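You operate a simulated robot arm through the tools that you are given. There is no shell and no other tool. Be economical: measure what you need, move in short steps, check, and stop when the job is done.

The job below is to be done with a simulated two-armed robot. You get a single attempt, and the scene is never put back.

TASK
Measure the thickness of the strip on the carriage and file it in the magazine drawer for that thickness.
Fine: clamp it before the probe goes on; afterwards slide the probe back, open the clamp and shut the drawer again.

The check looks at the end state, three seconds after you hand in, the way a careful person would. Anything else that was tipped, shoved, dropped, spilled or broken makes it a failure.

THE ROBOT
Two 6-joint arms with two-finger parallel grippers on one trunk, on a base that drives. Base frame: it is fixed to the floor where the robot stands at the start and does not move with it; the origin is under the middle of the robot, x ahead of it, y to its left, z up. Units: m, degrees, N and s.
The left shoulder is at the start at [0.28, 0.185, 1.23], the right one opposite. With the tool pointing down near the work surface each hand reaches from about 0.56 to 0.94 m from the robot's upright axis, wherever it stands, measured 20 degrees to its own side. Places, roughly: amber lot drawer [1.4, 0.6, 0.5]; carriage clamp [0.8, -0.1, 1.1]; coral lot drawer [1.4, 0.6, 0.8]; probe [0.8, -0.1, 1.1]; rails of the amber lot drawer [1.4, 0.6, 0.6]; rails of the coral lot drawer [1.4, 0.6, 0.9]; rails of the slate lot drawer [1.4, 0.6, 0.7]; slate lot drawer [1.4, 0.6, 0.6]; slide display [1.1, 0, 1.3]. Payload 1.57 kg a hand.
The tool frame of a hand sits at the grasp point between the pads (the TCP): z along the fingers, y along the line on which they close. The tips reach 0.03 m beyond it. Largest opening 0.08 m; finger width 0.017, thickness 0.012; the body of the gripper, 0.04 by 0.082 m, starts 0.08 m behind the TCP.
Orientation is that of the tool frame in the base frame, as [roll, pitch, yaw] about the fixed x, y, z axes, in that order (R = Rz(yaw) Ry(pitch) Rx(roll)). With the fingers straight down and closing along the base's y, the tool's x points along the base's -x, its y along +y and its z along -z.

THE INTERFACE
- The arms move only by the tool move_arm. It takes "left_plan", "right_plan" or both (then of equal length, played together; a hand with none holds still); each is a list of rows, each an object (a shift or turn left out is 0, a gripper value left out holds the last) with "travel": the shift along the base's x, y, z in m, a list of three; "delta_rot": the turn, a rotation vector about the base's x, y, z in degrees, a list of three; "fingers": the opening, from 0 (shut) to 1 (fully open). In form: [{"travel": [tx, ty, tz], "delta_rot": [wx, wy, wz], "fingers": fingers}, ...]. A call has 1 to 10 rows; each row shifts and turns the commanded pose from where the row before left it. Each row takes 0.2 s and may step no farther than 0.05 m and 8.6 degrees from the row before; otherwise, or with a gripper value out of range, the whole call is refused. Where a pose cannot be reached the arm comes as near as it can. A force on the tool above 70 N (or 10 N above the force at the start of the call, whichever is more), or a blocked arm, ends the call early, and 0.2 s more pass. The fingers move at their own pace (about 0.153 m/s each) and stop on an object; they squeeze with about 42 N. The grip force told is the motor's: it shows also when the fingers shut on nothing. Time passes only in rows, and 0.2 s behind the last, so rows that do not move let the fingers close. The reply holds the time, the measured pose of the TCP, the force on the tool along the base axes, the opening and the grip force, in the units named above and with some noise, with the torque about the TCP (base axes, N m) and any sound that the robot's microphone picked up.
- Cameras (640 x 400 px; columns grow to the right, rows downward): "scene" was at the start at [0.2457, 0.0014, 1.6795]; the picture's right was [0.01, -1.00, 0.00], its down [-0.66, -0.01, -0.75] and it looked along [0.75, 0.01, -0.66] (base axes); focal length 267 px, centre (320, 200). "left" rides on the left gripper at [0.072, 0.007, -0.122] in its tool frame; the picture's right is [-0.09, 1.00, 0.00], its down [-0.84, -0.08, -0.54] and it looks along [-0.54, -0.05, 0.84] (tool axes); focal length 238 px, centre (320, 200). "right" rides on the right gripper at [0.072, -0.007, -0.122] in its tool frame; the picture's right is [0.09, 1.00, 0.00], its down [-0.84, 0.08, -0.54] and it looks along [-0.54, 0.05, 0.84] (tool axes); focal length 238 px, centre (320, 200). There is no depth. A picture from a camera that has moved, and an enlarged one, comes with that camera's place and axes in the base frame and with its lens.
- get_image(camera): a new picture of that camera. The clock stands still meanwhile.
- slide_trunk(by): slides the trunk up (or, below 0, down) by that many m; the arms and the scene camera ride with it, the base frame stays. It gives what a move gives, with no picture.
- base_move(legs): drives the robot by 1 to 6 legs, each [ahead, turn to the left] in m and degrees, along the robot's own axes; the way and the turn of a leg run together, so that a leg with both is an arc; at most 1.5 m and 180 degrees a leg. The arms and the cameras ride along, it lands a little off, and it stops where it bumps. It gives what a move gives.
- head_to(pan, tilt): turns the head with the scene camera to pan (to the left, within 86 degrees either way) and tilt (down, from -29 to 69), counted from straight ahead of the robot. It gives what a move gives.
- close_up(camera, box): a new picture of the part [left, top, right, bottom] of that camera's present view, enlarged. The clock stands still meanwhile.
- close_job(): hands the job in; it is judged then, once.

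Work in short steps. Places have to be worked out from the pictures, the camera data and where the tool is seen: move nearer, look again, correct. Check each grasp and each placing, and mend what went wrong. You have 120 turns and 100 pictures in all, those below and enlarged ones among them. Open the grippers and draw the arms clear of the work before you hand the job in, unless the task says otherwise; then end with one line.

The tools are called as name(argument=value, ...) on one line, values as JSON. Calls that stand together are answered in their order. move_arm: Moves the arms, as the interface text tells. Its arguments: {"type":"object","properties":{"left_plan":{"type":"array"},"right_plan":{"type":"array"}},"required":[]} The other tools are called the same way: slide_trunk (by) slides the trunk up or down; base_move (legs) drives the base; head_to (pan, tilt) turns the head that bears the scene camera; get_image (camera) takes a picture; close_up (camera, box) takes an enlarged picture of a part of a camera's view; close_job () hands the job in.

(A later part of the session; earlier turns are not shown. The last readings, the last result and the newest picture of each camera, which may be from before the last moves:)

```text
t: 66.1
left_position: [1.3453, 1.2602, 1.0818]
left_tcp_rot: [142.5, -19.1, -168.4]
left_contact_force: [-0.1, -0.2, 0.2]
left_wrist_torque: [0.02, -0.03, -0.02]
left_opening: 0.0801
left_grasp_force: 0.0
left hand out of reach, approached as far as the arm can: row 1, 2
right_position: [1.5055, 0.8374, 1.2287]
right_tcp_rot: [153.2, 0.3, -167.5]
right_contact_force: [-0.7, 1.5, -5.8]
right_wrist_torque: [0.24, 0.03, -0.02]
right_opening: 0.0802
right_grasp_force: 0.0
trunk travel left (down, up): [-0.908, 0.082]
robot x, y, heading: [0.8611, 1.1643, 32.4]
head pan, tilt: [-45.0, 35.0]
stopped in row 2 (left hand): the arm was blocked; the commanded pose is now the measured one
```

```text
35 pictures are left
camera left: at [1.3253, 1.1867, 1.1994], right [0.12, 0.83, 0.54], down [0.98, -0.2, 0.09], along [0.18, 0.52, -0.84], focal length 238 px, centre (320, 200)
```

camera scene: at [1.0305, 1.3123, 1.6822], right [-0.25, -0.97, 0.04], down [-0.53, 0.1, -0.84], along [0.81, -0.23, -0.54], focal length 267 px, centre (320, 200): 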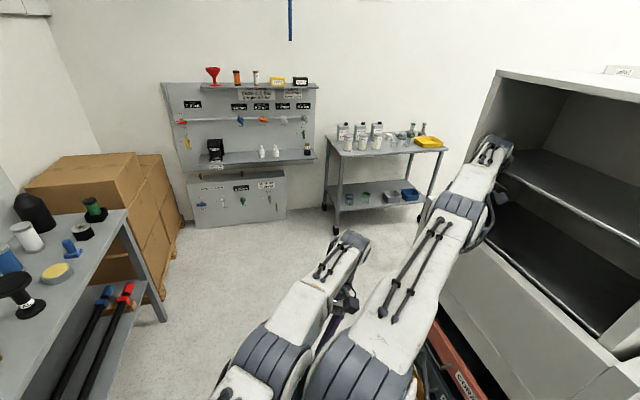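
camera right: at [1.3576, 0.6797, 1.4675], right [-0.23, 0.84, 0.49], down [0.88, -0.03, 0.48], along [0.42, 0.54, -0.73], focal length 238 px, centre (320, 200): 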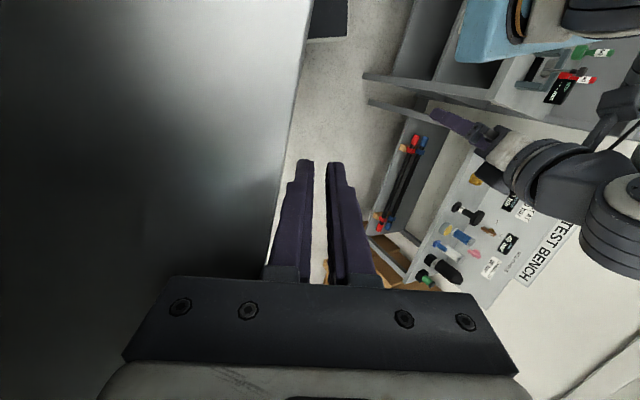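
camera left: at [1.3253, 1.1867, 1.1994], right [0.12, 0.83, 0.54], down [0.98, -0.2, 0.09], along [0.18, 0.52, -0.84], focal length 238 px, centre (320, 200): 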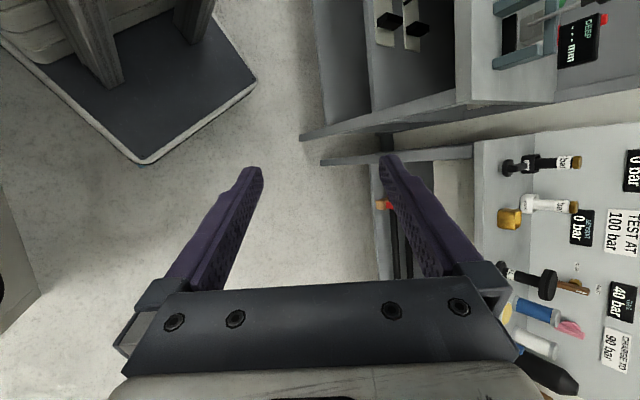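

The left arm is awkwardly folded. I rotate the left tool back toward straight down (about 41°), which also brings its wrist away from the right arm.

move_arm(left_plan=[{"delta_rot": [-6.5, -4.7, 0]}, {"delta_rot": [-6.5, -4.7, 0]}, {"delta_rot": [-6.5, -4.7, 0]}, {"delta_rot": [-6.5, -4.7, 0]}, {"delta_rot": [-6.5, -4.7, 0]}])

get_image(camera="scene")

```text
t: 66.5
left_position: [1.3607, 1.2657, 1.0907]
left_tcp_rot: [146.4, -16.1, -166.0]
left_contact_force: [-1.4, 2.7, 2.1]
left_wrist_torque: [-0.35, -0.11, 0.06]
left_opening: 0.08
left_grasp_force: 0.1
right_position: [1.5052, 0.8498, 1.1823]
right_tcp_rot: [149.7, -0.7, -167.6]
right_contact_force: [-0.5, 4.2, -5.3]
right_wrist_torque: [-0.06, -0.04, -0.04]
right_opening: 0.0802
right_grasp_force: 0.1
trunk travel left (down, up): [-0.908, 0.082]
robot x, y, heading: [0.8733, 1.1735, 34.3]
head pan, tilt: [-45.0, 35.0]
stopped in row 1 (left hand): the arm was blocked; the commanded pose is now the measured one
```

```text
34 pictures are left
camera scene: at [1.0353, 1.3268, 1.681], right [-0.19, -0.98, 0.04], down [-0.54, 0.07, -0.84], along [0.82, -0.18, -0.54], focal length 267 px, centre (320, 200)
```

scene: 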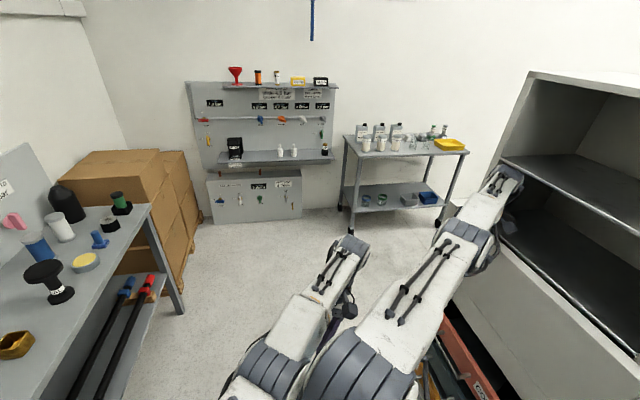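

The robot seems tilted ~2°, with something under load on its right side. I look down to the right.

head_to(pan=-86, tilt=55)

get_image(camera="scene")

```text
t: 67.6
left_position: [1.3895, 1.2128, 1.0831]
left_tcp_rot: [143.5, -18.0, -167.1]
left_contact_force: [-0.3, -0.4, 1.0]
left_wrist_torque: [-0.02, 0.02, 0.0]
left_opening: 0.08
left_grasp_force: 0.0
right_position: [1.5357, 0.7969, 1.1749]
right_tcp_rot: [147.6, -1.4, -167.9]
right_contact_force: [-5.5, 51.6, 38.1]
right_wrist_torque: [-3.87, -0.32, -0.1]
right_opening: 0.0233
right_grasp_force: 0.2
trunk travel left (down, up): [-0.908, 0.082]
robot x, y, heading: [0.866, 1.1718, 33.3]
head pan, tilt: [-85.9, 55.0]
```

```text
33 pictures are left
camera scene: at [1.0363, 1.2142, 1.6451], right [-0.79, -0.61, 0.0], down [-0.49, 0.65, -0.58], along [0.35, -0.46, -0.81], focal length 267 px, centre (320, 200)
```

scene: 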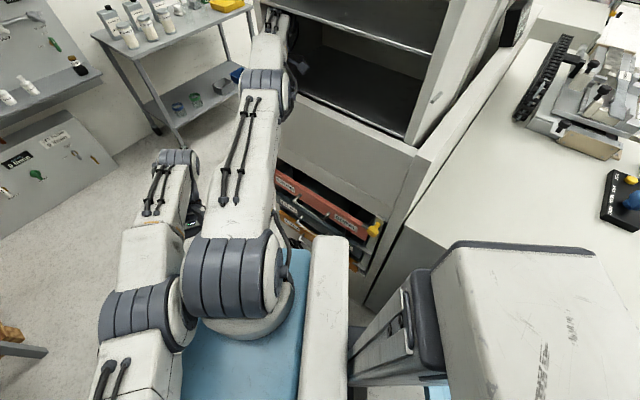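

Both arms have been dragged to the robot's right while the base turned left. Right fingertips touch the cabinet front again; I move both hands together toward +y in tiny steps.

move_arm(right_plan=[{"travel": [-0.003, 0.008, 0.004]}, {"travel": [-0.003, 0.008, 0.004]}, {"travel": [-0.003, 0.008, 0.004]}, {"travel": [-0.003, 0.008, 0.004]}, {"travel": [-0.003, 0.008, 0.004]}, {"travel": [-0.003, 0.008, 0.004]}], left_plan=[{"travel": [-0.006, 0.012, 0.004]}, {"travel": [-0.006, 0.012, 0.004]}, {"travel": [-0.006, 0.012, 0.004]}, {"travel": [-0.006, 0.012, 0.004]}, {"travel": [-0.006, 0.012, 0.004]}, {"travel": [-0.006, 0.012, 0.004]}])

```text
t: 69.2
left_position: [1.3618, 1.2741, 1.1084]
left_tcp_rot: [143.2, -18.2, -167.2]
left_contact_force: [-0.2, 0.1, 0.5]
left_wrist_torque: [-0.01, 0.02, -0.04]
left_opening: 0.0799
left_grasp_force: 0.2
right_position: [1.5242, 0.8422, 1.1835]
right_tcp_rot: [145.8, -2.9, -167.1]
right_contact_force: [-0.1, -0.3, -0.4]
right_wrist_torque: [0.0, 0.02, -0.03]
right_opening: 0.0801
right_grasp_force: 0.1
right hand out of reach, approached as far as the arm can: row 1
trunk travel left (down, up): [-0.908, 0.082]
robot x, y, heading: [0.8636, 1.1704, 33.5]
head pan, tilt: [-85.9, 55.0]
stopped in row 6 (right hand): the arm was blocked; the commanded pose is now the measured one
```

Good, slow motion works. Now the left hand alone continues to its own side, slowly.

move_arm(left_plan=[{"travel": [-0.006, 0.012, 0.005]}, {"travel": [-0.006, 0.012, 0.005]}, {"travel": [-0.006, 0.014, 0.005]}, {"travel": [-0.006, 0.014, 0.005]}, {"travel": [-0.006, 0.014, 0.005]}, {"travel": [-0.006, 0.014, 0.005]}, {"travel": [-0.006, 0.014, 0.005]}, {"travel": [-0.006, 0.014, 0.005]}, {"travel": [-0.006, 0.014, 0.005]}, {"travel": [-0.006, 0.014, 0.005]}])

```text
t: 71.4
left_position: [1.3008, 1.414, 1.1566]
left_tcp_rot: [143.3, -18.3, -167.2]
left_contact_force: [-0.7, -0.5, 0.6]
left_wrist_torque: [-0.02, 0.01, 0.05]
left_opening: 0.08
left_grasp_force: 0.0
right_position: [1.5254, 0.8419, 1.1824]
right_tcp_rot: [146.1, -2.8, -167.2]
right_contact_force: [0.3, 0.0, 0.5]
right_wrist_torque: [0.02, -0.03, 0.03]
right_opening: 0.0799
right_grasp_force: 0.1
trunk travel left (down, up): [-0.908, 0.082]
robot x, y, heading: [0.8677, 1.1713, 33.2]
head pan, tilt: [-85.9, 55.0]
```

Stable now. I straighten both tools toward vertical while moving the right hand away from the cabinet (+y).

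move_arm(left_plan=[{"travel": [-0.005, 0.01, 0.015], "delta_rot": [-6.5, -4.7, 0]}, {"travel": [-0.005, 0.01, 0.015], "delta_rot": [-6.5, -4.7, 0]}, {"travel": [-0.005, 0.01, 0.015], "delta_rot": [-6.5, -4.7, 0]}, {"travel": [-0.005, 0.01, 0.015], "delta_rot": [-6.5, -4.7, 0]}, {"travel": [-0.005, 0.01, 0.015], "delta_rot": [-6.5, -4.7, 0]}, {"travel": [0, 0.0, 0.02]}, {"travel": [0, 0.0, 0.02]}, {"travel": [0, 0.0, 0.02]}], right_plan=[{"travel": [0, 0.015, 0.005], "delta_rot": [0, 0, 0]}, {"travel": [0, 0.018, 0.005], "delta_rot": [0, 0, 0]}, {"travel": [0, 0.02, 0.01], "delta_rot": [-7.6, -2.4, 0]}, {"travel": [0, 0.02, 0.01], "delta_rot": [-7.6, -2.4, 0]}, {"travel": [0, 0.02, 0.01], "delta_rot": [-7.6, -2.4, 0]}, {"travel": [0, 0.02, 0.01], "delta_rot": [-7.6, -2.4, 0]}, {"travel": [0, 0.02, 0.01]}, {"travel": [0, 0.02, 0.01]}])

```text
t: 73.2
left_position: [1.2752, 1.4634, 1.293]
left_tcp_rot: [179.7, 0.1, -173.2]
left_contact_force: [-0.7, 0.1, -0.3]
left_wrist_torque: [0.01, -0.01, 0.0]
left_opening: 0.0799
left_grasp_force: 0.0
right_position: [1.5247, 0.994, 1.2546]
right_tcp_rot: [178.2, 0.3, -168.1]
right_contact_force: [0.0, -0.8, 0.3]
right_wrist_torque: [0.0, -0.05, 0.02]
right_opening: 0.08
right_grasp_force: 0.1
trunk travel left (down, up): [-0.908, 0.082]
robot x, y, heading: [0.8653, 1.1713, 33.3]
head pan, tilt: [-85.9, 55.0]
```

Arms are recovered. I bring the right hand fully to the front position.

move_arm(right_plan=[{"travel": [-0.004, 0.03, 0.015]}, {"travel": [-0.004, 0.03, 0.015]}, {"travel": [-0.004, 0.03, 0.015]}, {"travel": [-0.004, 0.03, 0.015]}, {"travel": [-0.004, 0.03, 0.015]}, {"travel": [-0.004, 0.03, 0.015]}, {"travel": [-0.004, 0.03, 0.015]}], left_plan=[{"travel": [-0.01, 0.015, 0.015]}, {"travel": [-0.01, 0.015, 0.015]}, {"travel": [-0.01, 0.015, 0.015]}, {"travel": [-0.01, 0.015, 0.015]}, {"travel": [0, 0.015, 0.015]}, {"travel": [0, 0.0, 0]}, {"travel": [0, 0.0, 0]}])

head_to(pan=-75, tilt=35)

get_image(camera="scene")

```text
t: 74.8
left_position: [1.2367, 1.5373, 1.3672]
left_tcp_rot: [179.8, 0.1, -173.2]
left_contact_force: [0.0, 0.2, -0.5]
left_wrist_torque: [0.04, -0.01, -0.03]
left_opening: 0.08
left_grasp_force: 0.1
right_position: [1.4984, 1.2052, 1.3595]
right_tcp_rot: [178.1, 0.3, -167.8]
right_contact_force: [0.0, -0.2, -0.8]
right_wrist_torque: [-0.03, -0.01, -0.03]
right_opening: 0.0799
right_grasp_force: 0.1
trunk travel left (down, up): [-0.908, 0.082]
robot x, y, heading: [0.8689, 1.1719, 33.7]
head pan, tilt: [-85.9, 55.0]
```

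```text
t: 75.6
left_position: [1.2365, 1.5367, 1.367]
left_tcp_rot: [179.7, 0.1, -173.2]
left_contact_force: [-1.3, -0.1, -0.3]
left_wrist_torque: [0.02, 0.0, -0.05]
left_opening: 0.0802
left_grasp_force: 0.2
right_position: [1.4966, 1.2052, 1.3603]
right_tcp_rot: [178.2, 0.3, -167.9]
right_contact_force: [-0.6, -1.2, 0.2]
right_wrist_torque: [0.01, 0.01, 0.01]
right_opening: 0.08
right_grasp_force: 0.1
trunk travel left (down, up): [-0.908, 0.082]
robot x, y, heading: [0.8628, 1.1678, 33.4]
head pan, tilt: [-75.0, 35.0]
```

```text
32 pictures are left
camera scene: at [1.0671, 1.2022, 1.6726], right [-0.67, -0.75, 0.0], down [-0.43, 0.38, -0.82], along [0.61, -0.54, -0.57], focal length 267 px, centre (320, 200)
```

scene: 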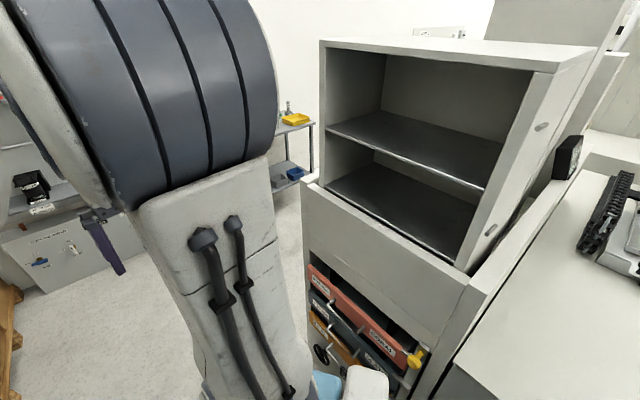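

The cabinet still stands in place with drawers visible. I read the drawer labels.

close_up(camera="scene", box=[295, 255, 445, 400])

```text
2.76 times, centred on (370, 328) of scene
camera zoom: at [1.0671, 1.2022, 1.6726], right [-0.67, -0.75, 0.0], down [-0.43, 0.38, -0.82], along [0.61, -0.54, -0.57], focal length 737 px, centre (182, -152)
```

zoom: 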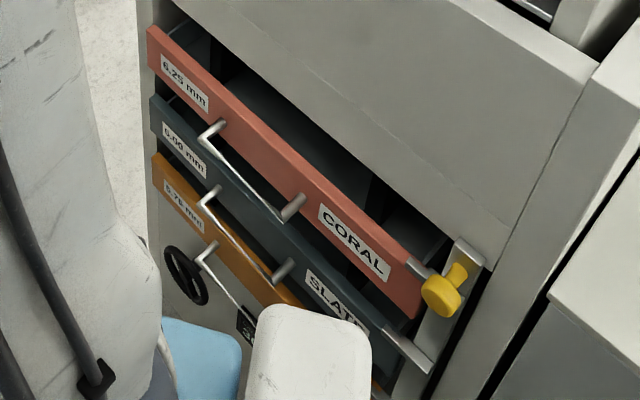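

Slate drawer is labelled 6.00 mm (coral 6.25, amber 5.75), so slate is the target despite the AMBER tag. I drive to a stand-off about 0.7 m from its handle with careful clearances, one stage at a time.

base_move(legs=[[0.4, 0], [0, -50]])

```text
t: 80.3
left_position: [1.7092, 1.3394, 1.3677]
left_tcp_rot: [179.7, 0.0, 136.7]
left_contact_force: [-0.2, -0.4, 0.7]
left_wrist_torque: [-0.01, -0.04, 0.02]
left_opening: 0.0799
left_grasp_force: 0.0
right_position: [1.6198, 0.9242, 1.3596]
right_tcp_rot: [178.1, 0.2, 141.9]
right_contact_force: [-0.3, -0.3, 0.1]
right_wrist_torque: [0.0, -0.03, 0.02]
right_opening: 0.08
right_grasp_force: 0.1
trunk travel left (down, up): [-0.908, 0.082]
robot x, y, heading: [1.192, 1.3899, -17.0]
head pan, tilt: [-75.0, 35.0]
```

base_move(legs=[[-0.2, 0], [0, -27]])

head_to(pan=-8, tilt=50)

get_image(camera="scene")

```text
t: 83.7
left_position: [1.4402, 1.1608, 1.3671]
left_tcp_rot: [179.7, 0.2, 109.2]
left_contact_force: [-0.6, -1.1, -0.4]
left_wrist_torque: [0.03, 0.0, 0.01]
left_opening: 0.0799
left_grasp_force: 0.1
right_position: [1.171, 0.8349, 1.3594]
right_tcp_rot: [178.1, 0.2, 114.4]
right_contact_force: [0.1, -1.0, -0.5]
right_wrist_torque: [-0.01, -0.01, 0.0]
right_opening: 0.0801
right_grasp_force: 0.0
trunk travel left (down, up): [-0.908, 0.082]
robot x, y, heading: [0.9811, 1.4203, -45.4]
head pan, tilt: [-75.0, 35.0]
stopped in leg 2: the robot was blocked; the commanded pose is now the measured one
```

```text
t: 85.0
left_position: [1.4407, 1.1624, 1.3666]
left_tcp_rot: [179.7, 0.1, 109.3]
left_contact_force: [-0.8, -0.1, -0.2]
left_wrist_torque: [-0.03, 0.05, -0.01]
left_opening: 0.08
left_grasp_force: 0.1
right_position: [1.1724, 0.8346, 1.3595]
right_tcp_rot: [178.1, 0.4, 114.5]
right_contact_force: [-0.1, 1.1, -0.3]
right_wrist_torque: [-0.02, 0.01, 0.01]
right_opening: 0.0799
right_grasp_force: 0.2
trunk travel left (down, up): [-0.908, 0.082]
robot x, y, heading: [0.9808, 1.4221, -45.6]
head pan, tilt: [-8.0, 50.0]
```

```text
30 pictures are left
camera scene: at [1.141, 1.2453, 1.651], right [-0.8, -0.6, 0.0], down [-0.46, 0.61, -0.64], along [0.38, -0.52, -0.77], focal length 267 px, centre (320, 200)
```

scene: 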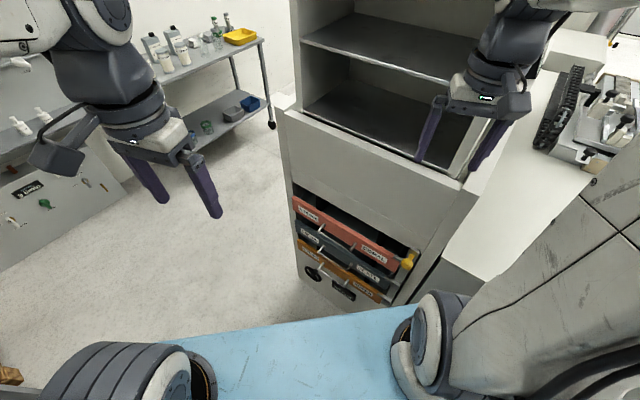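

The base is at (0.98,1.42). For safe elbow clearance I'd rather face the drawers squarely from (1.4,1.45), heading −90. First pull the right hand in a bit, then drive.

move_arm(right_plan=[{"travel": [0.01, 0.04, 0]}, {"travel": [0.01, 0.04, 0]}, {"travel": [0.01, 0.038, 0]}])

base_move(legs=[[0.05, 0], [0, 47], [0.39, 0]])

```text
t: 85.8
left_position: [1.44, 1.1627, 1.3677]
left_tcp_rot: [179.8, 0.1, 109.1]
left_contact_force: [0.0, -0.5, 0.3]
left_wrist_torque: [-0.02, 0.02, -0.01]
left_opening: 0.08
left_grasp_force: 0.1
right_position: [1.2143, 0.9417, 1.3568]
right_tcp_rot: [178.2, 0.1, 114.3]
right_contact_force: [0.2, 0.9, -0.5]
right_wrist_torque: [-0.02, -0.01, -0.03]
right_opening: 0.0803
right_grasp_force: 0.1
right hand out of reach, approached as far as the arm can: row 3
trunk travel left (down, up): [-0.908, 0.082]
robot x, y, heading: [0.9815, 1.421, -45.5]
head pan, tilt: [-8.0, 50.0]
```

```text
t: 90.9
left_position: [1.9098, 1.5486, 1.3679]
left_tcp_rot: [179.7, 0.2, 155.6]
left_contact_force: [-0.5, 0.6, -0.1]
left_wrist_torque: [-0.01, -0.02, -0.03]
left_opening: 0.08
left_grasp_force: 0.1
right_position: [1.9128, 1.2331, 1.3568]
right_tcp_rot: [178.2, 0.2, 160.9]
right_contact_force: [-0.1, -0.9, 0.0]
right_wrist_torque: [-0.02, 0.03, 0.02]
right_opening: 0.0799
right_grasp_force: 0.0
trunk travel left (down, up): [-0.908, 0.082]
robot x, y, heading: [1.4081, 1.3918, 1.1]
head pan, tilt: [-8.0, 50.0]
```

base_move(legs=[[0, -60], [-0.04, 0], [0, -31], [-0.02, 0]])

head_to(pan=0, tilt=55)

get_image(camera="scene")

```text
t: 96.3
left_position: [1.5393, 0.9455, 1.3669]
left_tcp_rot: [179.7, 0.3, 65.9]
left_contact_force: [0.1, -0.9, 0.5]
left_wrist_torque: [0.02, 0.0, -0.01]
left_opening: 0.0801
left_grasp_force: 0.2
right_position: [1.2231, 0.9381, 1.3574]
right_tcp_rot: [178.3, 0.2, 71.2]
right_contact_force: [1.2, -0.9, 0.0]
right_wrist_torque: [0.03, 0.0, 0.01]
right_opening: 0.0798
right_grasp_force: 0.1
trunk travel left (down, up): [-0.908, 0.082]
robot x, y, heading: [1.3826, 1.4486, -88.6]
head pan, tilt: [-8.0, 50.0]
```

```text
t: 97.0
left_position: [1.5393, 0.9456, 1.367]
left_tcp_rot: [179.7, 0.3, 66.0]
left_contact_force: [0.2, 0.9, -0.8]
left_wrist_torque: [0.01, 0.01, 0.01]
left_opening: 0.0801
left_grasp_force: 0.2
right_position: [1.2227, 0.9389, 1.3579]
right_tcp_rot: [178.1, 0.1, 71.2]
right_contact_force: [0.2, 0.0, -0.3]
right_wrist_torque: [0.0, -0.03, 0.0]
right_opening: 0.0799
right_grasp_force: 0.1
trunk travel left (down, up): [-0.908, 0.082]
robot x, y, heading: [1.383, 1.4476, -88.4]
head pan, tilt: [0.0, 55.0]
```

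```text
29 pictures are left
camera scene: at [1.3895, 1.2174, 1.6445], right [-1.0, -0.02, 0.0], down [-0.02, 0.82, -0.57], along [0.01, -0.57, -0.82], focal length 267 px, centre (320, 200)
```

scene: 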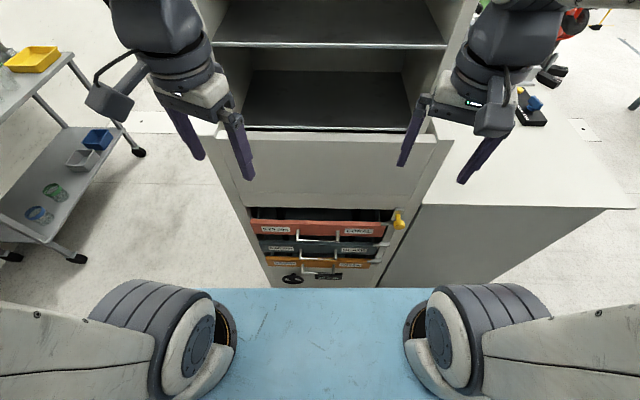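

Squarely in front now. Enlarge the drawers to localize the slate handle.

close_up(camera="scene", box=[240, 195, 420, 295])

```text
3.56 times, centred on (330, 245) of scene
camera zoom: at [1.3895, 1.2174, 1.6445], right [-1.0, -0.02, 0.0], down [-0.02, 0.82, -0.57], along [0.01, -0.57, -0.82], focal length 950 px, centre (284, 40)
```

zoom: 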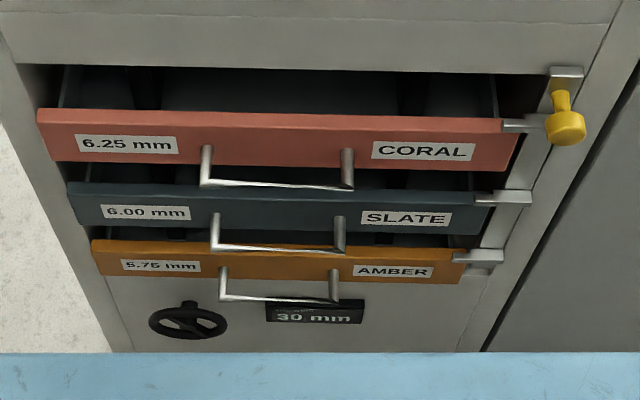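

Spacing between drawers is about 0.155 m; slate handle ≈ (1.404, 0.79, 0.62). There's a latch with a yellow knob at the right; I zoom on it.

close_up(camera="scene", box=[362, 205, 412, 275])

```text
5.71 times, centred on (387, 240) of scene
camera zoom: at [1.3895, 1.2174, 1.6445], right [-1.0, -0.02, 0.0], down [-0.02, 0.82, -0.57], along [0.01, -0.57, -0.82], focal length 1527 px, centre (-63, -29)
```

zoom: 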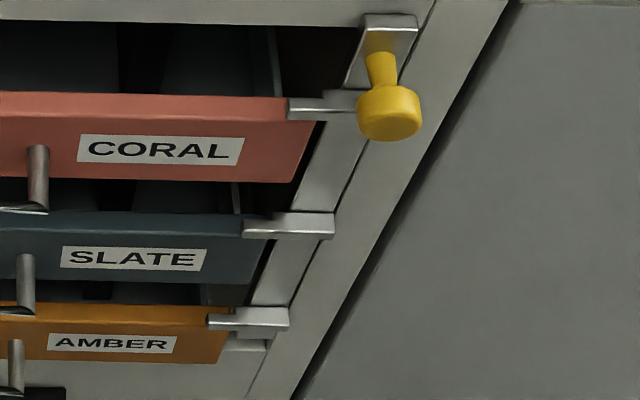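

The lock bar has tabs over the drawer fronts. I lower the trunk to work at drawer height.

slide_trunk(by=-0.45)

head_to(pan=0, tilt=45)

get_image(camera="scene")

```text
refused: -0.45 is not a number from -0.4 to 0.4
```

```text
t: 97.7
left_position: [1.5391, 0.9457, 1.367]
left_tcp_rot: [179.7, 0.2, 65.9]
left_contact_force: [-0.3, -0.2, -0.3]
left_wrist_torque: [-0.01, -0.02, -0.01]
left_opening: 0.0801
left_grasp_force: 0.0
right_position: [1.2227, 0.9412, 1.3569]
right_tcp_rot: [178.2, 0.1, 71.3]
right_contact_force: [0.8, -0.4, -0.2]
right_wrist_torque: [-0.01, -0.02, 0.02]
right_opening: 0.0799
right_grasp_force: 0.0
trunk travel left (down, up): [-0.908, 0.082]
robot x, y, heading: [1.3847, 1.4495, -88.8]
head pan, tilt: [0.0, 45.0]
```

```text
26 pictures are left
camera scene: at [1.3897, 1.2083, 1.6578], right [-1.0, -0.02, 0.0], down [-0.02, 0.71, -0.71], along [0.02, -0.71, -0.71], focal length 267 px, centre (320, 200)
```

scene: 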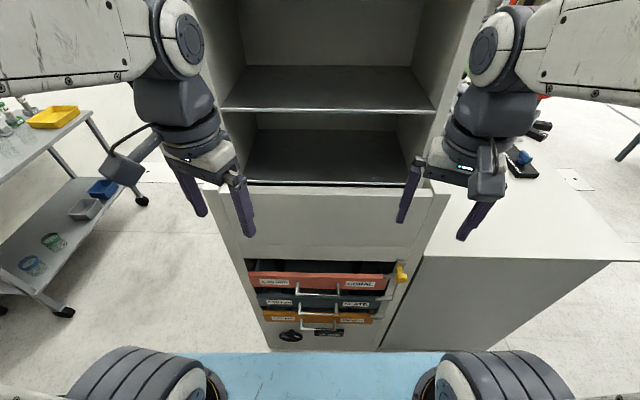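

slide_trunk(by=-0.4)

```text
t: 101.6
left_position: [1.5391, 0.9454, 0.9667]
left_tcp_rot: [179.7, 0.1, 65.9]
left_contact_force: [0.5, 0.8, 0.2]
left_wrist_torque: [-0.02, 0.04, -0.02]
left_opening: 0.0799
left_grasp_force: 0.0
right_position: [1.222, 0.9405, 0.957]
right_tcp_rot: [178.2, 0.2, 71.3]
right_contact_force: [-0.4, 0.7, 0.5]
right_wrist_torque: [-0.01, -0.01, -0.02]
right_opening: 0.0801
right_grasp_force: 0.0
trunk travel left (down, up): [-0.508, 0.482]
robot x, y, heading: [1.38, 1.4492, -88.6]
head pan, tilt: [0.0, 45.0]
```

Plan: hook the slate handle with closed left fingers tilted 30° (fingers pointing down and toward the drawers). First align the left hand's yaw and tilt and come nearer.

move_arm(left_plan=[{"travel": [-0.02, -0.004, -0.02], "delta_rot": [0, 0, 8.3], "fingers": 0}, {"travel": [-0.02, -0.004, -0.02], "delta_rot": [0, 0, 8.3]}, {"travel": [-0.02, -0.004, -0.02], "delta_rot": [0, 0, 8.3]}, {"travel": [-0.02, -0.004, -0.02], "delta_rot": [-7.5, 0, 0]}, {"travel": [-0.02, -0.004, -0.02], "delta_rot": [-7.5, 0, 0]}, {"travel": [-0.02, -0.004, -0.02], "delta_rot": [-7.5, 0, 0]}, {"travel": [-0.02, -0.004, -0.02], "delta_rot": [-7.5, 0, 0]}])

get_image(camera="left")

```text
t: 103.2
left_position: [1.3969, 0.9203, 0.8256]
left_tcp_rot: [-179.8, 30.1, 90.8]
left_contact_force: [0.6, 0.8, -0.1]
left_wrist_torque: [0.02, 0.01, 0.0]
left_opening: 0.0
left_grasp_force: 21.4
right_position: [1.2229, 0.9396, 0.9584]
right_tcp_rot: [178.1, 0.2, 71.1]
right_contact_force: [0.5, -0.2, -0.3]
right_wrist_torque: [-0.02, 0.01, 0.01]
right_opening: 0.08
right_grasp_force: 0.0
trunk travel left (down, up): [-0.508, 0.482]
robot x, y, heading: [1.3815, 1.4505, -88.4]
head pan, tilt: [0.0, 45.0]
```

```text
25 pictures are left
camera left: at [1.4038, 1.0422, 0.8942], right [1.0, -0.07, 0.04], down [-0.07, -0.45, 0.89], along [-0.04, -0.89, -0.46], focal length 238 px, centre (320, 200)
```

left: 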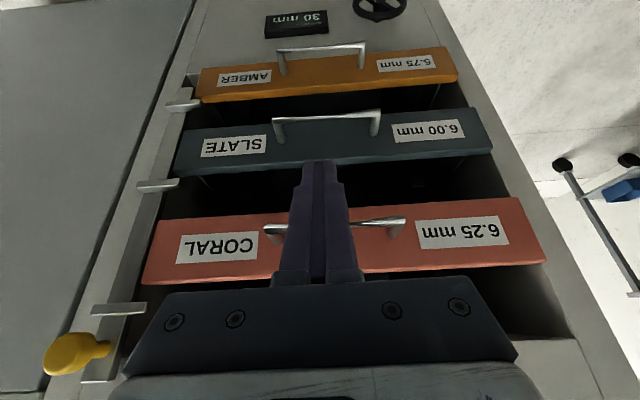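

Tabs sit just above the drawer fronts, so the drawers may be free. Slate bar ≈ (1.41, 0.807, 0.649), coral bar 0.16 above. I move to a start point on the insertion line behind the slate bar.

move_arm(left_plan=[{"travel": [0.005, -0.023, -0.02]}, {"travel": [0.004, -0.022, -0.02]}, {"travel": [0.004, -0.022, -0.02]}, {"travel": [0, -0.015, -0.026]}, {"travel": [0, -0.015, -0.026]}])

get_image(camera="left")

```text
t: 104.4
left_position: [1.4137, 0.821, 0.7127]
left_tcp_rot: [-179.8, 30.1, 91.0]
left_contact_force: [-0.6, -0.2, 0.1]
left_wrist_torque: [-0.02, -0.05, 0.01]
left_opening: 0.0
left_grasp_force: 21.4
right_position: [1.2232, 0.941, 0.9569]
right_tcp_rot: [178.2, 0.2, 71.3]
right_contact_force: [0.0, 1.2, 0.3]
right_wrist_torque: [-0.02, 0.01, 0.0]
right_opening: 0.08
right_grasp_force: 0.0
trunk travel left (down, up): [-0.508, 0.482]
robot x, y, heading: [1.3841, 1.4529, -88.7]
head pan, tilt: [0.0, 45.0]
```

```text
24 pictures are left
camera left: at [1.4183, 0.9437, 0.7826], right [1.0, -0.06, 0.04], down [-0.07, -0.45, 0.89], along [-0.04, -0.89, -0.46], focal length 238 px, centre (320, 200)
```

left: 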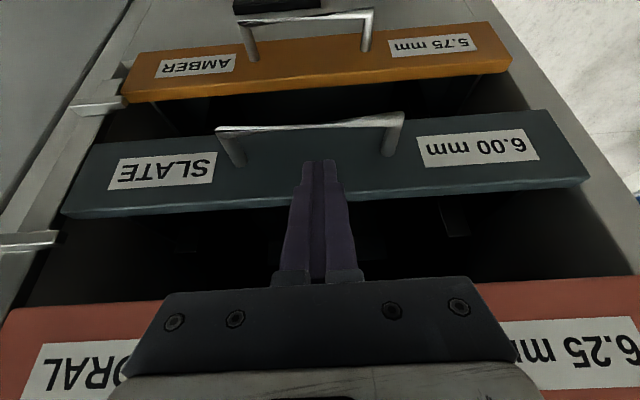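

Bar re-measured at (y 0.805, z 0.645); the insertion line passes behind it as planned. Insert 6 cm along the fingers.

move_arm(left_plan=[{"travel": [0, -0.01, -0.0173]}, {"travel": [0, -0.01, -0.0173]}, {"travel": [0, -0.009, -0.0173]}])

get_image(camera="left")

```text
t: 105.2
left_position: [1.414, 0.7901, 0.6618]
left_tcp_rot: [-179.7, 30.3, 90.9]
left_contact_force: [-0.3, 0.4, -0.8]
left_wrist_torque: [0.02, 0.0, 0.0]
left_opening: 0.0
left_grasp_force: 21.6
right_position: [1.2224, 0.9409, 0.9572]
right_tcp_rot: [178.2, 0.2, 71.2]
right_contact_force: [0.6, 0.8, 0.2]
right_wrist_torque: [0.04, 0.02, -0.02]
right_opening: 0.0802
right_grasp_force: 0.0
trunk travel left (down, up): [-0.508, 0.482]
robot x, y, heading: [1.3797, 1.4508, -88.7]
head pan, tilt: [0.0, 45.0]
```

```text
23 pictures are left
camera left: at [1.4189, 0.9141, 0.7319], right [1.0, -0.06, 0.04], down [-0.07, -0.45, 0.89], along [-0.04, -0.89, -0.45], focal length 238 px, centre (320, 200)
```

left: 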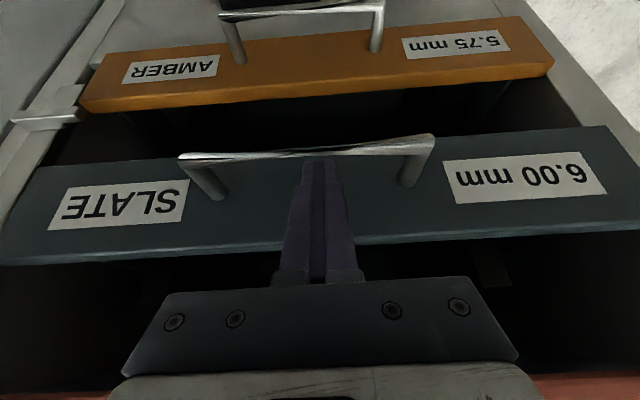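

The tip is just behind the bar. A further centimetre down, then pull gently +y.

move_arm(left_plan=[{"travel": [0, -0.002, -0.012]}, {"travel": [0, 0.008, 0]}, {"travel": [0, 0.01, 0]}, {"travel": [0, 0.01, 0]}, {"travel": [0, 0.01, 0]}])

get_image(camera="left")

```text
t: 106.4
left_position: [1.4061, 0.8176, 0.6635]
left_tcp_rot: [179.7, 30.0, 90.7]
left_contact_force: [0.6, -1.6, 0.0]
left_wrist_torque: [0.0, 0.0, -0.01]
left_opening: 0.0001
left_grasp_force: 21.3
left hand out of reach, approached as far as the arm can: row 3, 4, 5
right_position: [1.2223, 0.9402, 0.9564]
right_tcp_rot: [178.1, 0.1, 71.1]
right_contact_force: [-0.2, -0.1, -0.1]
right_wrist_torque: [0.01, -0.02, -0.01]
right_opening: 0.0799
right_grasp_force: 0.1
trunk travel left (down, up): [-0.508, 0.482]
robot x, y, heading: [1.3823, 1.4537, -88.7]
head pan, tilt: [0.0, 45.0]
```

```text
22 pictures are left
camera left: at [1.4098, 0.9412, 0.7327], right [1.0, -0.06, 0.05], down [-0.07, -0.46, 0.89], along [-0.03, -0.89, -0.46], focal length 238 px, centre (320, 200)
```

left: 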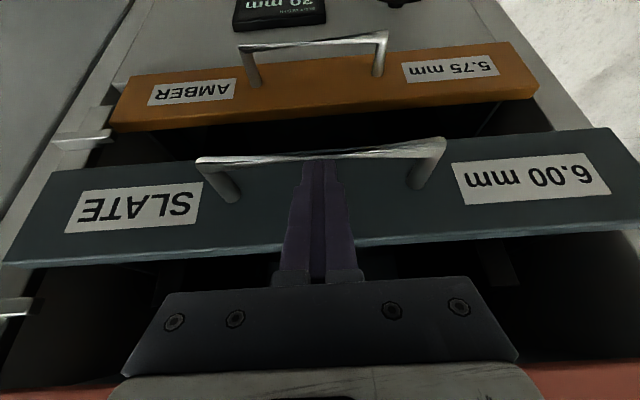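

The drawer is unlocked and has come out ~2.5 cm, but the arm is at its near limit. I withdraw along the finger line, then raise the trunk to gain close-in reach.

move_arm(left_plan=[{"travel": [0, -0.004, 0.012]}, {"travel": [0, 0.008, 0.02]}, {"travel": [0, 0.01, 0.02]}, {"travel": [0, 0.012, 0.02]}, {"travel": [0, 0.014, 0.02]}, {"travel": [0, 0.016, 0.02]}, {"travel": [0, 0.016, 0.02]}])

```text
t: 108.0
left_position: [1.4034, 0.8893, 0.7955]
left_tcp_rot: [-179.8, 30.1, 90.9]
left_contact_force: [0.4, 0.3, -0.7]
left_wrist_torque: [-0.03, 0.01, 0.03]
left_opening: 0.0
left_grasp_force: 21.7
right_position: [1.2242, 0.9402, 0.957]
right_tcp_rot: [178.1, 0.2, 71.3]
right_contact_force: [0.1, 0.7, -1.3]
right_wrist_torque: [0.02, -0.03, 0.0]
right_opening: 0.0799
right_grasp_force: 0.0
trunk travel left (down, up): [-0.508, 0.482]
robot x, y, heading: [1.3808, 1.448, -88.5]
head pan, tilt: [0.0, 45.0]
```

slide_trunk(by=0.3)

move_arm(left_plan=[{"travel": [0.002, 0, -0.045]}, {"travel": [0.002, 0, -0.045]}, {"travel": [0, 0, -0.045]}, {"travel": [0, 0, -0.045]}, {"travel": [0, 0, -0.045]}, {"travel": [0, 0, -0.045]}, {"travel": [0, 0, -0.04]}])

```text
t: 111.0
left_position: [1.4047, 0.8887, 1.0951]
left_tcp_rot: [-179.8, 30.2, 91.0]
left_contact_force: [0.5, -0.2, 0.5]
left_wrist_torque: [0.01, -0.03, -0.02]
left_opening: 0.0002
left_grasp_force: 21.3
right_position: [1.2228, 0.9396, 1.2575]
right_tcp_rot: [178.3, 0.1, 71.2]
right_contact_force: [1.0, 0.5, 0.4]
right_wrist_torque: [-0.04, -0.01, -0.03]
right_opening: 0.0802
right_grasp_force: 0.0
trunk travel left (down, up): [-0.808, 0.182]
robot x, y, heading: [1.3825, 1.4484, -88.7]
head pan, tilt: [0.0, 45.0]
```

```text
t: 112.6
left_position: [1.3242, 0.8114, 0.8697]
left_tcp_rot: [179.4, 29.9, 90.6]
left_contact_force: [0.0, 0.0, -0.7]
left_wrist_torque: [0.01, -0.01, -0.01]
left_opening: 0.0004
left_grasp_force: 21.6
left hand out of reach, approached as far as the arm can: row 1, 2, 3, 4, 5, 6, 7
right_position: [1.2228, 0.9395, 1.2562]
right_tcp_rot: [178.2, 0.2, 71.2]
right_contact_force: [-0.7, -0.1, 0.5]
right_wrist_torque: [0.0, 0.01, -0.05]
right_opening: 0.0799
right_grasp_force: 0.2
trunk travel left (down, up): [-0.808, 0.182]
robot x, y, heading: [1.3826, 1.4513, -88.8]
head pan, tilt: [0.0, 45.0]
```

That height isn't reachable with the trunk up. I bring the left hand back up; a different stance (robot further to −x, facing −70°) will give the left arm proper range.

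move_arm(left_plan=[{"travel": [0, 0, 0.045]}, {"travel": [0, 0, 0.045]}, {"travel": [0, 0, 0.045]}, {"travel": [0, 0, 0.045]}, {"travel": [0, 0, 0.045]}, {"travel": [0, 0, 0.045]}, {"travel": [0, 0, 0.04]}, {"travel": [0, 0.0, 0.03]}])

```text
t: 114.4
left_position: [1.323, 0.8094, 1.2098]
left_tcp_rot: [-179.7, 30.2, 90.9]
left_contact_force: [0.7, -0.2, -1.4]
left_wrist_torque: [0.0, 0.0, 0.02]
left_opening: 0.0004
left_grasp_force: 21.7
right_position: [1.2225, 0.9405, 1.2559]
right_tcp_rot: [178.2, 0.3, 71.2]
right_contact_force: [0.5, -0.2, 0.2]
right_wrist_torque: [0.01, 0.0, -0.02]
right_opening: 0.0799
right_grasp_force: 0.1
trunk travel left (down, up): [-0.808, 0.182]
robot x, y, heading: [1.382, 1.453, -88.6]
head pan, tilt: [0.0, 45.0]
```

move_arm(left_plan=[{"travel": [0.036, 0.026, 0.015]}, {"travel": [0.036, 0.026, 0.015]}, {"travel": [0.036, 0.026, 0.015]}, {"travel": [0.036, 0.026, 0.015]}, {"travel": [0.036, 0.026, 0.015]}])

base_move(legs=[[0.05, 0], [0, 91], [-0.42, 0]])

```text
t: 115.6
left_position: [1.4562, 0.8811, 1.2655]
left_tcp_rot: [-179.9, 30.1, 90.9]
left_contact_force: [0.4, 0.3, 0.0]
left_wrist_torque: [0.0, 0.03, -0.03]
left_opening: 0.0001
left_grasp_force: 21.4
left hand out of reach, approached as far as the arm can: row 4, 5
right_position: [1.2245, 0.9402, 1.2572]
right_tcp_rot: [178.2, 0.2, 71.2]
right_contact_force: [-0.1, -0.5, -0.4]
right_wrist_torque: [0.02, -0.04, -0.01]
right_opening: 0.0799
right_grasp_force: 0.1
trunk travel left (down, up): [-0.808, 0.182]
robot x, y, heading: [1.3834, 1.449, -88.6]
head pan, tilt: [0.0, 45.0]
```

```text
t: 122.5
left_position: [1.5475, 1.4649, 1.2652]
left_tcp_rot: [-179.8, 30.2, -178.3]
left_contact_force: [-0.1, 0.0, -0.9]
left_wrist_torque: [0.03, 0.02, 0.01]
left_opening: 0.0002
left_grasp_force: 21.5
right_position: [1.4914, 1.2301, 1.2565]
right_tcp_rot: [178.2, 0.2, 162.0]
right_contact_force: [0.2, -0.2, 0.0]
right_wrist_torque: [0.0, 0.01, 0.01]
right_opening: 0.0797
right_grasp_force: 0.0
trunk travel left (down, up): [-0.808, 0.182]
robot x, y, heading: [0.9796, 1.3839, 2.1]
head pan, tilt: [0.0, 45.0]
```

base_move(legs=[[-0.03, 0], [0, -70]])

slide_trunk(by=-0.3)

```text
t: 126.4
left_position: [1.2024, 0.8654, 1.2653]
left_tcp_rot: [-179.7, 30.1, 109.7]
left_contact_force: [0.0, -0.7, -0.9]
left_wrist_torque: [-0.02, -0.01, 0.02]
left_opening: 0.0001
left_grasp_force: 21.6
right_position: [0.9626, 0.8482, 1.2573]
right_tcp_rot: [178.2, 0.2, 89.9]
right_contact_force: [0.5, 0.1, -0.4]
right_wrist_torque: [-0.04, 0.01, 0.02]
right_opening: 0.08
right_grasp_force: 0.0
trunk travel left (down, up): [-0.808, 0.182]
robot x, y, heading: [0.9489, 1.3767, -69.9]
head pan, tilt: [0.0, 45.0]
```

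```text
t: 129.4
left_position: [1.2016, 0.8655, 0.9653]
left_tcp_rot: [-179.8, 30.2, 109.6]
left_contact_force: [0.0, -0.1, 0.6]
left_wrist_torque: [0.0, 0.05, 0.03]
left_opening: 0.0001
left_grasp_force: 21.4
right_position: [0.9639, 0.848, 0.958]
right_tcp_rot: [178.2, 0.2, 90.0]
right_contact_force: [0.1, -0.2, -0.4]
right_wrist_torque: [0.03, -0.01, -0.01]
right_opening: 0.0802
right_grasp_force: 0.0
trunk travel left (down, up): [-0.508, 0.482]
robot x, y, heading: [0.9515, 1.3831, -69.8]
head pan, tilt: [0.0, 45.0]
```

Arms have room now. Left hand back to yaw 91° and to the insertion start point at the slate handle.

move_arm(left_plan=[{"travel": [0.03, 0.012, -0.02], "delta_rot": [0, 0, -6.2]}, {"travel": [0.03, 0.012, -0.025], "delta_rot": [0, 0, -6.2]}, {"travel": [0.03, 0.0, -0.028], "delta_rot": [0, 0, -6.2]}, {"travel": [0.03, 0.0, -0.028]}, {"travel": [0.03, 0.0, -0.028]}, {"travel": [0.03, 0.0, -0.028]}, {"travel": [0.028, 0.0, -0.026]}, {"travel": [0, -0.015, -0.026]}, {"travel": [0, -0.015, -0.026]}])

get_image(camera="left")

```text
t: 131.4
left_position: [1.4094, 0.844, 0.7252]
left_tcp_rot: [-179.9, 30.1, 90.9]
left_contact_force: [-0.7, -0.7, 0.3]
left_wrist_torque: [0.02, 0.0, -0.03]
left_opening: 0.0
left_grasp_force: 22.0
left hand out of reach, approached as far as the arm can: row 1
right_position: [0.9629, 0.8489, 0.957]
right_tcp_rot: [178.2, 0.2, 89.8]
right_contact_force: [0.1, -0.5, 1.6]
right_wrist_torque: [-0.05, 0.0, -0.02]
right_opening: 0.0799
right_grasp_force: 0.1
trunk travel left (down, up): [-0.508, 0.482]
robot x, y, heading: [0.9462, 1.3798, -69.8]
head pan, tilt: [0.0, 45.0]
```

```text
21 pictures are left
camera left: at [1.4143, 0.9672, 0.7945], right [1.0, -0.06, 0.04], down [-0.07, -0.45, 0.89], along [-0.04, -0.89, -0.46], focal length 238 px, centre (320, 200)
```

left: 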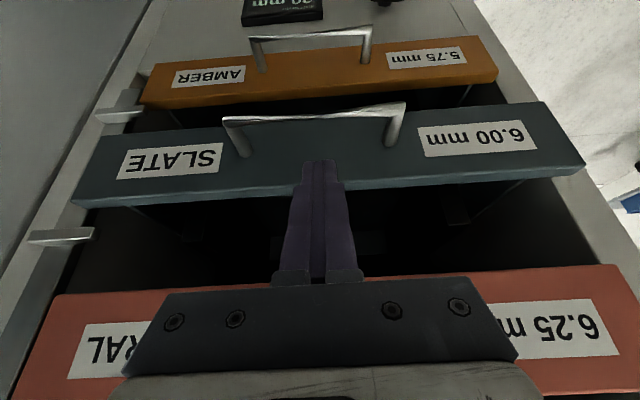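

Alignment good. Insert behind the bar and pull out in steps.

move_arm(left_plan=[{"travel": [0, -0.014, -0.025]}, {"travel": [0, -0.014, -0.025]}, {"travel": [0, -0.012, -0.024]}, {"travel": [0, 0.015, 0]}, {"travel": [0, 0.02, 0]}, {"travel": [0, 0.02, 0]}, {"travel": [0, 0.02, 0]}, {"travel": [0, 0.02, 0]}, {"travel": [0, 0.02, 0]}, {"travel": [0, 0.02, 0]}])

get_image(camera="left")

```text
t: 133.6
left_position: [1.4366, 0.9195, 0.6872]
left_tcp_rot: [-179.5, 30.0, 91.1]
left_contact_force: [0.5, -0.2, 0.6]
left_wrist_torque: [0.02, 0.03, -0.01]
left_opening: 0.0001
left_grasp_force: 20.8
left hand out of reach, approached as far as the arm can: row 5, 6, 7, 8, 9, 10
right_position: [0.9628, 0.849, 0.957]
right_tcp_rot: [178.1, 0.2, 89.9]
right_contact_force: [0.2, -0.1, 0.6]
right_wrist_torque: [0.0, -0.02, 0.02]
right_opening: 0.0803
right_grasp_force: 0.1
trunk travel left (down, up): [-0.508, 0.482]
robot x, y, heading: [0.9485, 1.3818, -69.9]
head pan, tilt: [0.0, 45.0]
```

```text
20 pictures are left
camera left: at [1.4411, 1.0425, 0.7565], right [1.0, -0.06, 0.04], down [-0.06, -0.46, 0.89], along [-0.04, -0.89, -0.46], focal length 238 px, centre (320, 200)
```

left: 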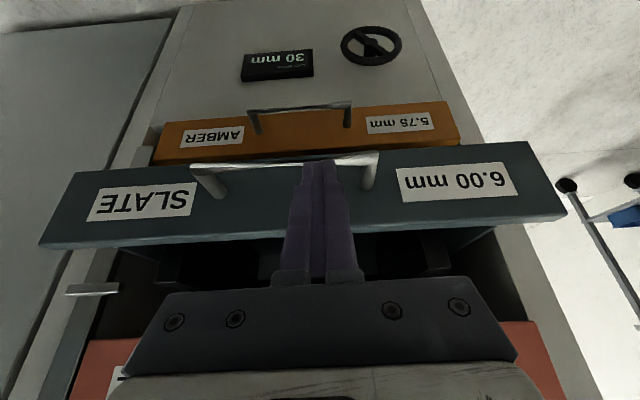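

The drawer is out ≈8.5 cm, again at the arm's near limit. With the finger still hooked, I back the base slightly with a small left turn to draw it another ~9 cm.

base_move(legs=[[-0.05, 5]])

get_image(camera="left")

```text
t: 134.5
left_position: [1.453, 1.0087, 0.6866]
left_tcp_rot: [-179.4, 30.0, 96.0]
left_contact_force: [-0.3, -0.8, 0.5]
left_wrist_torque: [-0.02, 0.03, 0.0]
left_opening: 0.0
left_grasp_force: 20.9
right_position: [0.9876, 0.8981, 0.9569]
right_tcp_rot: [178.2, 0.2, 94.7]
right_contact_force: [-0.4, 0.4, 0.2]
right_wrist_torque: [-0.03, 0.02, 0.0]
right_opening: 0.0801
right_grasp_force: 0.1
trunk travel left (down, up): [-0.508, 0.482]
robot x, y, heading: [0.9323, 1.4276, -65.0]
head pan, tilt: [0.0, 45.0]
```

```text
19 pictures are left
camera left: at [1.449, 1.1307, 0.7565], right [1.0, 0.02, 0.04], down [-0.03, -0.46, 0.89], along [0.04, -0.89, -0.46], focal length 238 px, centre (320, 200)
```

left: 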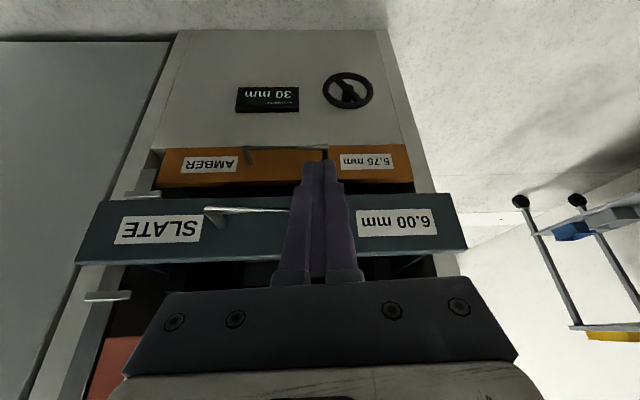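

The fingertip slipped over the bar; the drawer stays ~8.5 cm open. Now the slate bar is in front of the coral one, so I can hook with vertical fingers, which allows nearer pulling. Reposition above it.

move_arm(left_plan=[{"travel": [0, 0, 0.03], "delta_rot": [7.5, 0, 0]}, {"travel": [-0.01, 0, 0.03], "delta_rot": [7.5, 0, 0]}, {"travel": [-0.01, -0.03, 0.01], "delta_rot": [7.5, 0, 0]}, {"travel": [-0.01, -0.04, 0], "delta_rot": [7.5, 0, 0]}, {"travel": [-0.01, -0.04, 0], "delta_rot": [0, 0, -5]}, {"travel": [0, -0.033, -0.02]}])

get_image(camera="left")

```text
t: 135.9
left_position: [1.4117, 0.8647, 0.7373]
left_tcp_rot: [177.6, 0.1, 90.2]
left_contact_force: [0.7, -0.4, 0.3]
left_wrist_torque: [-0.01, -0.01, 0.02]
left_opening: 0.0001
left_grasp_force: 21.3
right_position: [0.9883, 0.8968, 0.9577]
right_tcp_rot: [178.2, 0.2, 94.7]
right_contact_force: [-1.0, 0.2, -0.2]
right_wrist_torque: [-0.03, -0.03, -0.02]
right_opening: 0.0799
right_grasp_force: 0.1
trunk travel left (down, up): [-0.508, 0.482]
robot x, y, heading: [0.9335, 1.4281, -65.2]
head pan, tilt: [0.0, 45.0]
```

```text
18 pictures are left
camera left: at [1.4137, 0.9373, 0.8586], right [0.99, -0.09, 0.04], down [-0.1, -0.84, 0.54], along [-0.01, -0.54, -0.84], focal length 238 px, centre (320, 200)
```

left: 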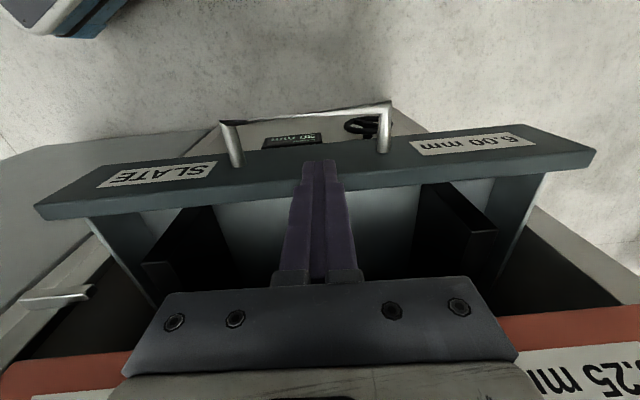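

Measured gap behind the bar: y 0.851–0.885. I descend at y≈0.868 with closed vertical fingers, then pull.

move_arm(left_plan=[{"travel": [0, 0.004, -0.03]}, {"travel": [0, 0, -0.03]}, {"travel": [0, 0, -0.03]}, {"travel": [0, 0.015, 0]}, {"travel": [0, 0.02, 0]}, {"travel": [0, 0.02, 0]}, {"travel": [0, 0.02, 0]}, {"travel": [0, 0.02, 0]}, {"travel": [0, 0.02, 0]}, {"travel": [0, 0.015, 0]}])

get_image(camera="left")

```text
t: 138.1
left_position: [1.4136, 0.9985, 0.6459]
left_tcp_rot: [177.5, 0.1, 90.1]
left_contact_force: [-0.3, 0.1, 0.1]
left_wrist_torque: [0.03, 0.03, -0.02]
left_opening: 0.0
left_grasp_force: 21.4
right_position: [0.9888, 0.8972, 0.9575]
right_tcp_rot: [178.3, 0.3, 94.7]
right_contact_force: [0.1, -0.1, -0.4]
right_wrist_torque: [0.03, 0.02, -0.01]
right_opening: 0.08
right_grasp_force: 0.1
trunk travel left (down, up): [-0.508, 0.482]
robot x, y, heading: [0.9298, 1.4284, -65.2]
head pan, tilt: [0.0, 45.0]
```

```text
17 pictures are left
camera left: at [1.4151, 1.0703, 0.768], right [1.0, -0.09, 0.04], down [-0.1, -0.84, 0.54], along [-0.01, -0.54, -0.84], focal length 238 px, centre (320, 200)
```

left: 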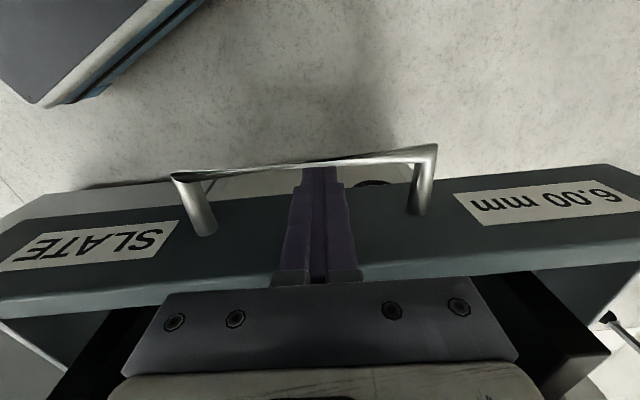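

Slate drawer is open ~20 cm. I lift the left hand out, raise the trunk, and drive back to the bench the way I came.

move_arm(left_plan=[{"travel": [0, -0.006, 0.02]}, {"travel": [0, 0, 0.045]}, {"travel": [0, 0, 0.045]}, {"travel": [0, 0, 0.045]}, {"travel": [0, 0.02, 0.04], "fingers": 1.0}])

slide_trunk(by=0.4)

base_move(legs=[[0, 82], [-0.93, 0]])

```text
t: 139.3
left_position: [1.4141, 1.0136, 0.8434]
left_tcp_rot: [177.5, 0.1, 90.3]
left_contact_force: [1.1, 0.1, -0.7]
left_wrist_torque: [0.06, 0.0, 0.0]
left_opening: 0.0798
left_grasp_force: 0.0
right_position: [0.9889, 0.8972, 0.9571]
right_tcp_rot: [178.2, 0.2, 94.7]
right_contact_force: [0.6, -0.4, -0.7]
right_wrist_torque: [0.02, 0.0, -0.01]
right_opening: 0.08
right_grasp_force: 0.2
trunk travel left (down, up): [-0.508, 0.482]
robot x, y, heading: [0.9284, 1.4294, -65.2]
head pan, tilt: [0.0, 45.0]
```

```text
t: 143.2
left_position: [1.4143, 1.0132, 1.2423]
left_tcp_rot: [177.5, 0.2, 90.2]
left_contact_force: [-0.9, 0.3, -0.2]
left_wrist_torque: [0.01, 0.04, 0.0]
left_opening: 0.08
left_grasp_force: 0.1
right_position: [0.9888, 0.8976, 1.357]
right_tcp_rot: [178.2, 0.2, 94.8]
right_contact_force: [0.3, 0.1, 0.1]
right_wrist_torque: [-0.06, -0.01, -0.03]
right_opening: 0.0799
right_grasp_force: 0.0
trunk travel left (down, up): [-0.908, 0.082]
robot x, y, heading: [0.9301, 1.4305, -65.3]
head pan, tilt: [0.0, 45.0]
```

```text
t: 144.4
left_position: [1.4602, 1.0629, 1.2432]
left_tcp_rot: [177.5, 0.1, 96.6]
left_contact_force: [-0.5, 0.7, -1.3]
left_wrist_torque: [0.0, -0.03, 0.05]
left_opening: 0.0799
left_grasp_force: 0.2
right_position: [1.05, 0.9003, 1.3573]
right_tcp_rot: [178.3, 0.2, 101.0]
right_contact_force: [-0.7, 0.6, 0.5]
right_wrist_torque: [0.02, -0.03, -0.01]
right_opening: 0.0801
right_grasp_force: 0.1
trunk travel left (down, up): [-0.908, 0.082]
robot x, y, heading: [0.9338, 1.415, -60.1]
head pan, tilt: [0.0, 45.0]
stopped in leg 1: the robot was blocked; the commanded pose is now the measured one
```

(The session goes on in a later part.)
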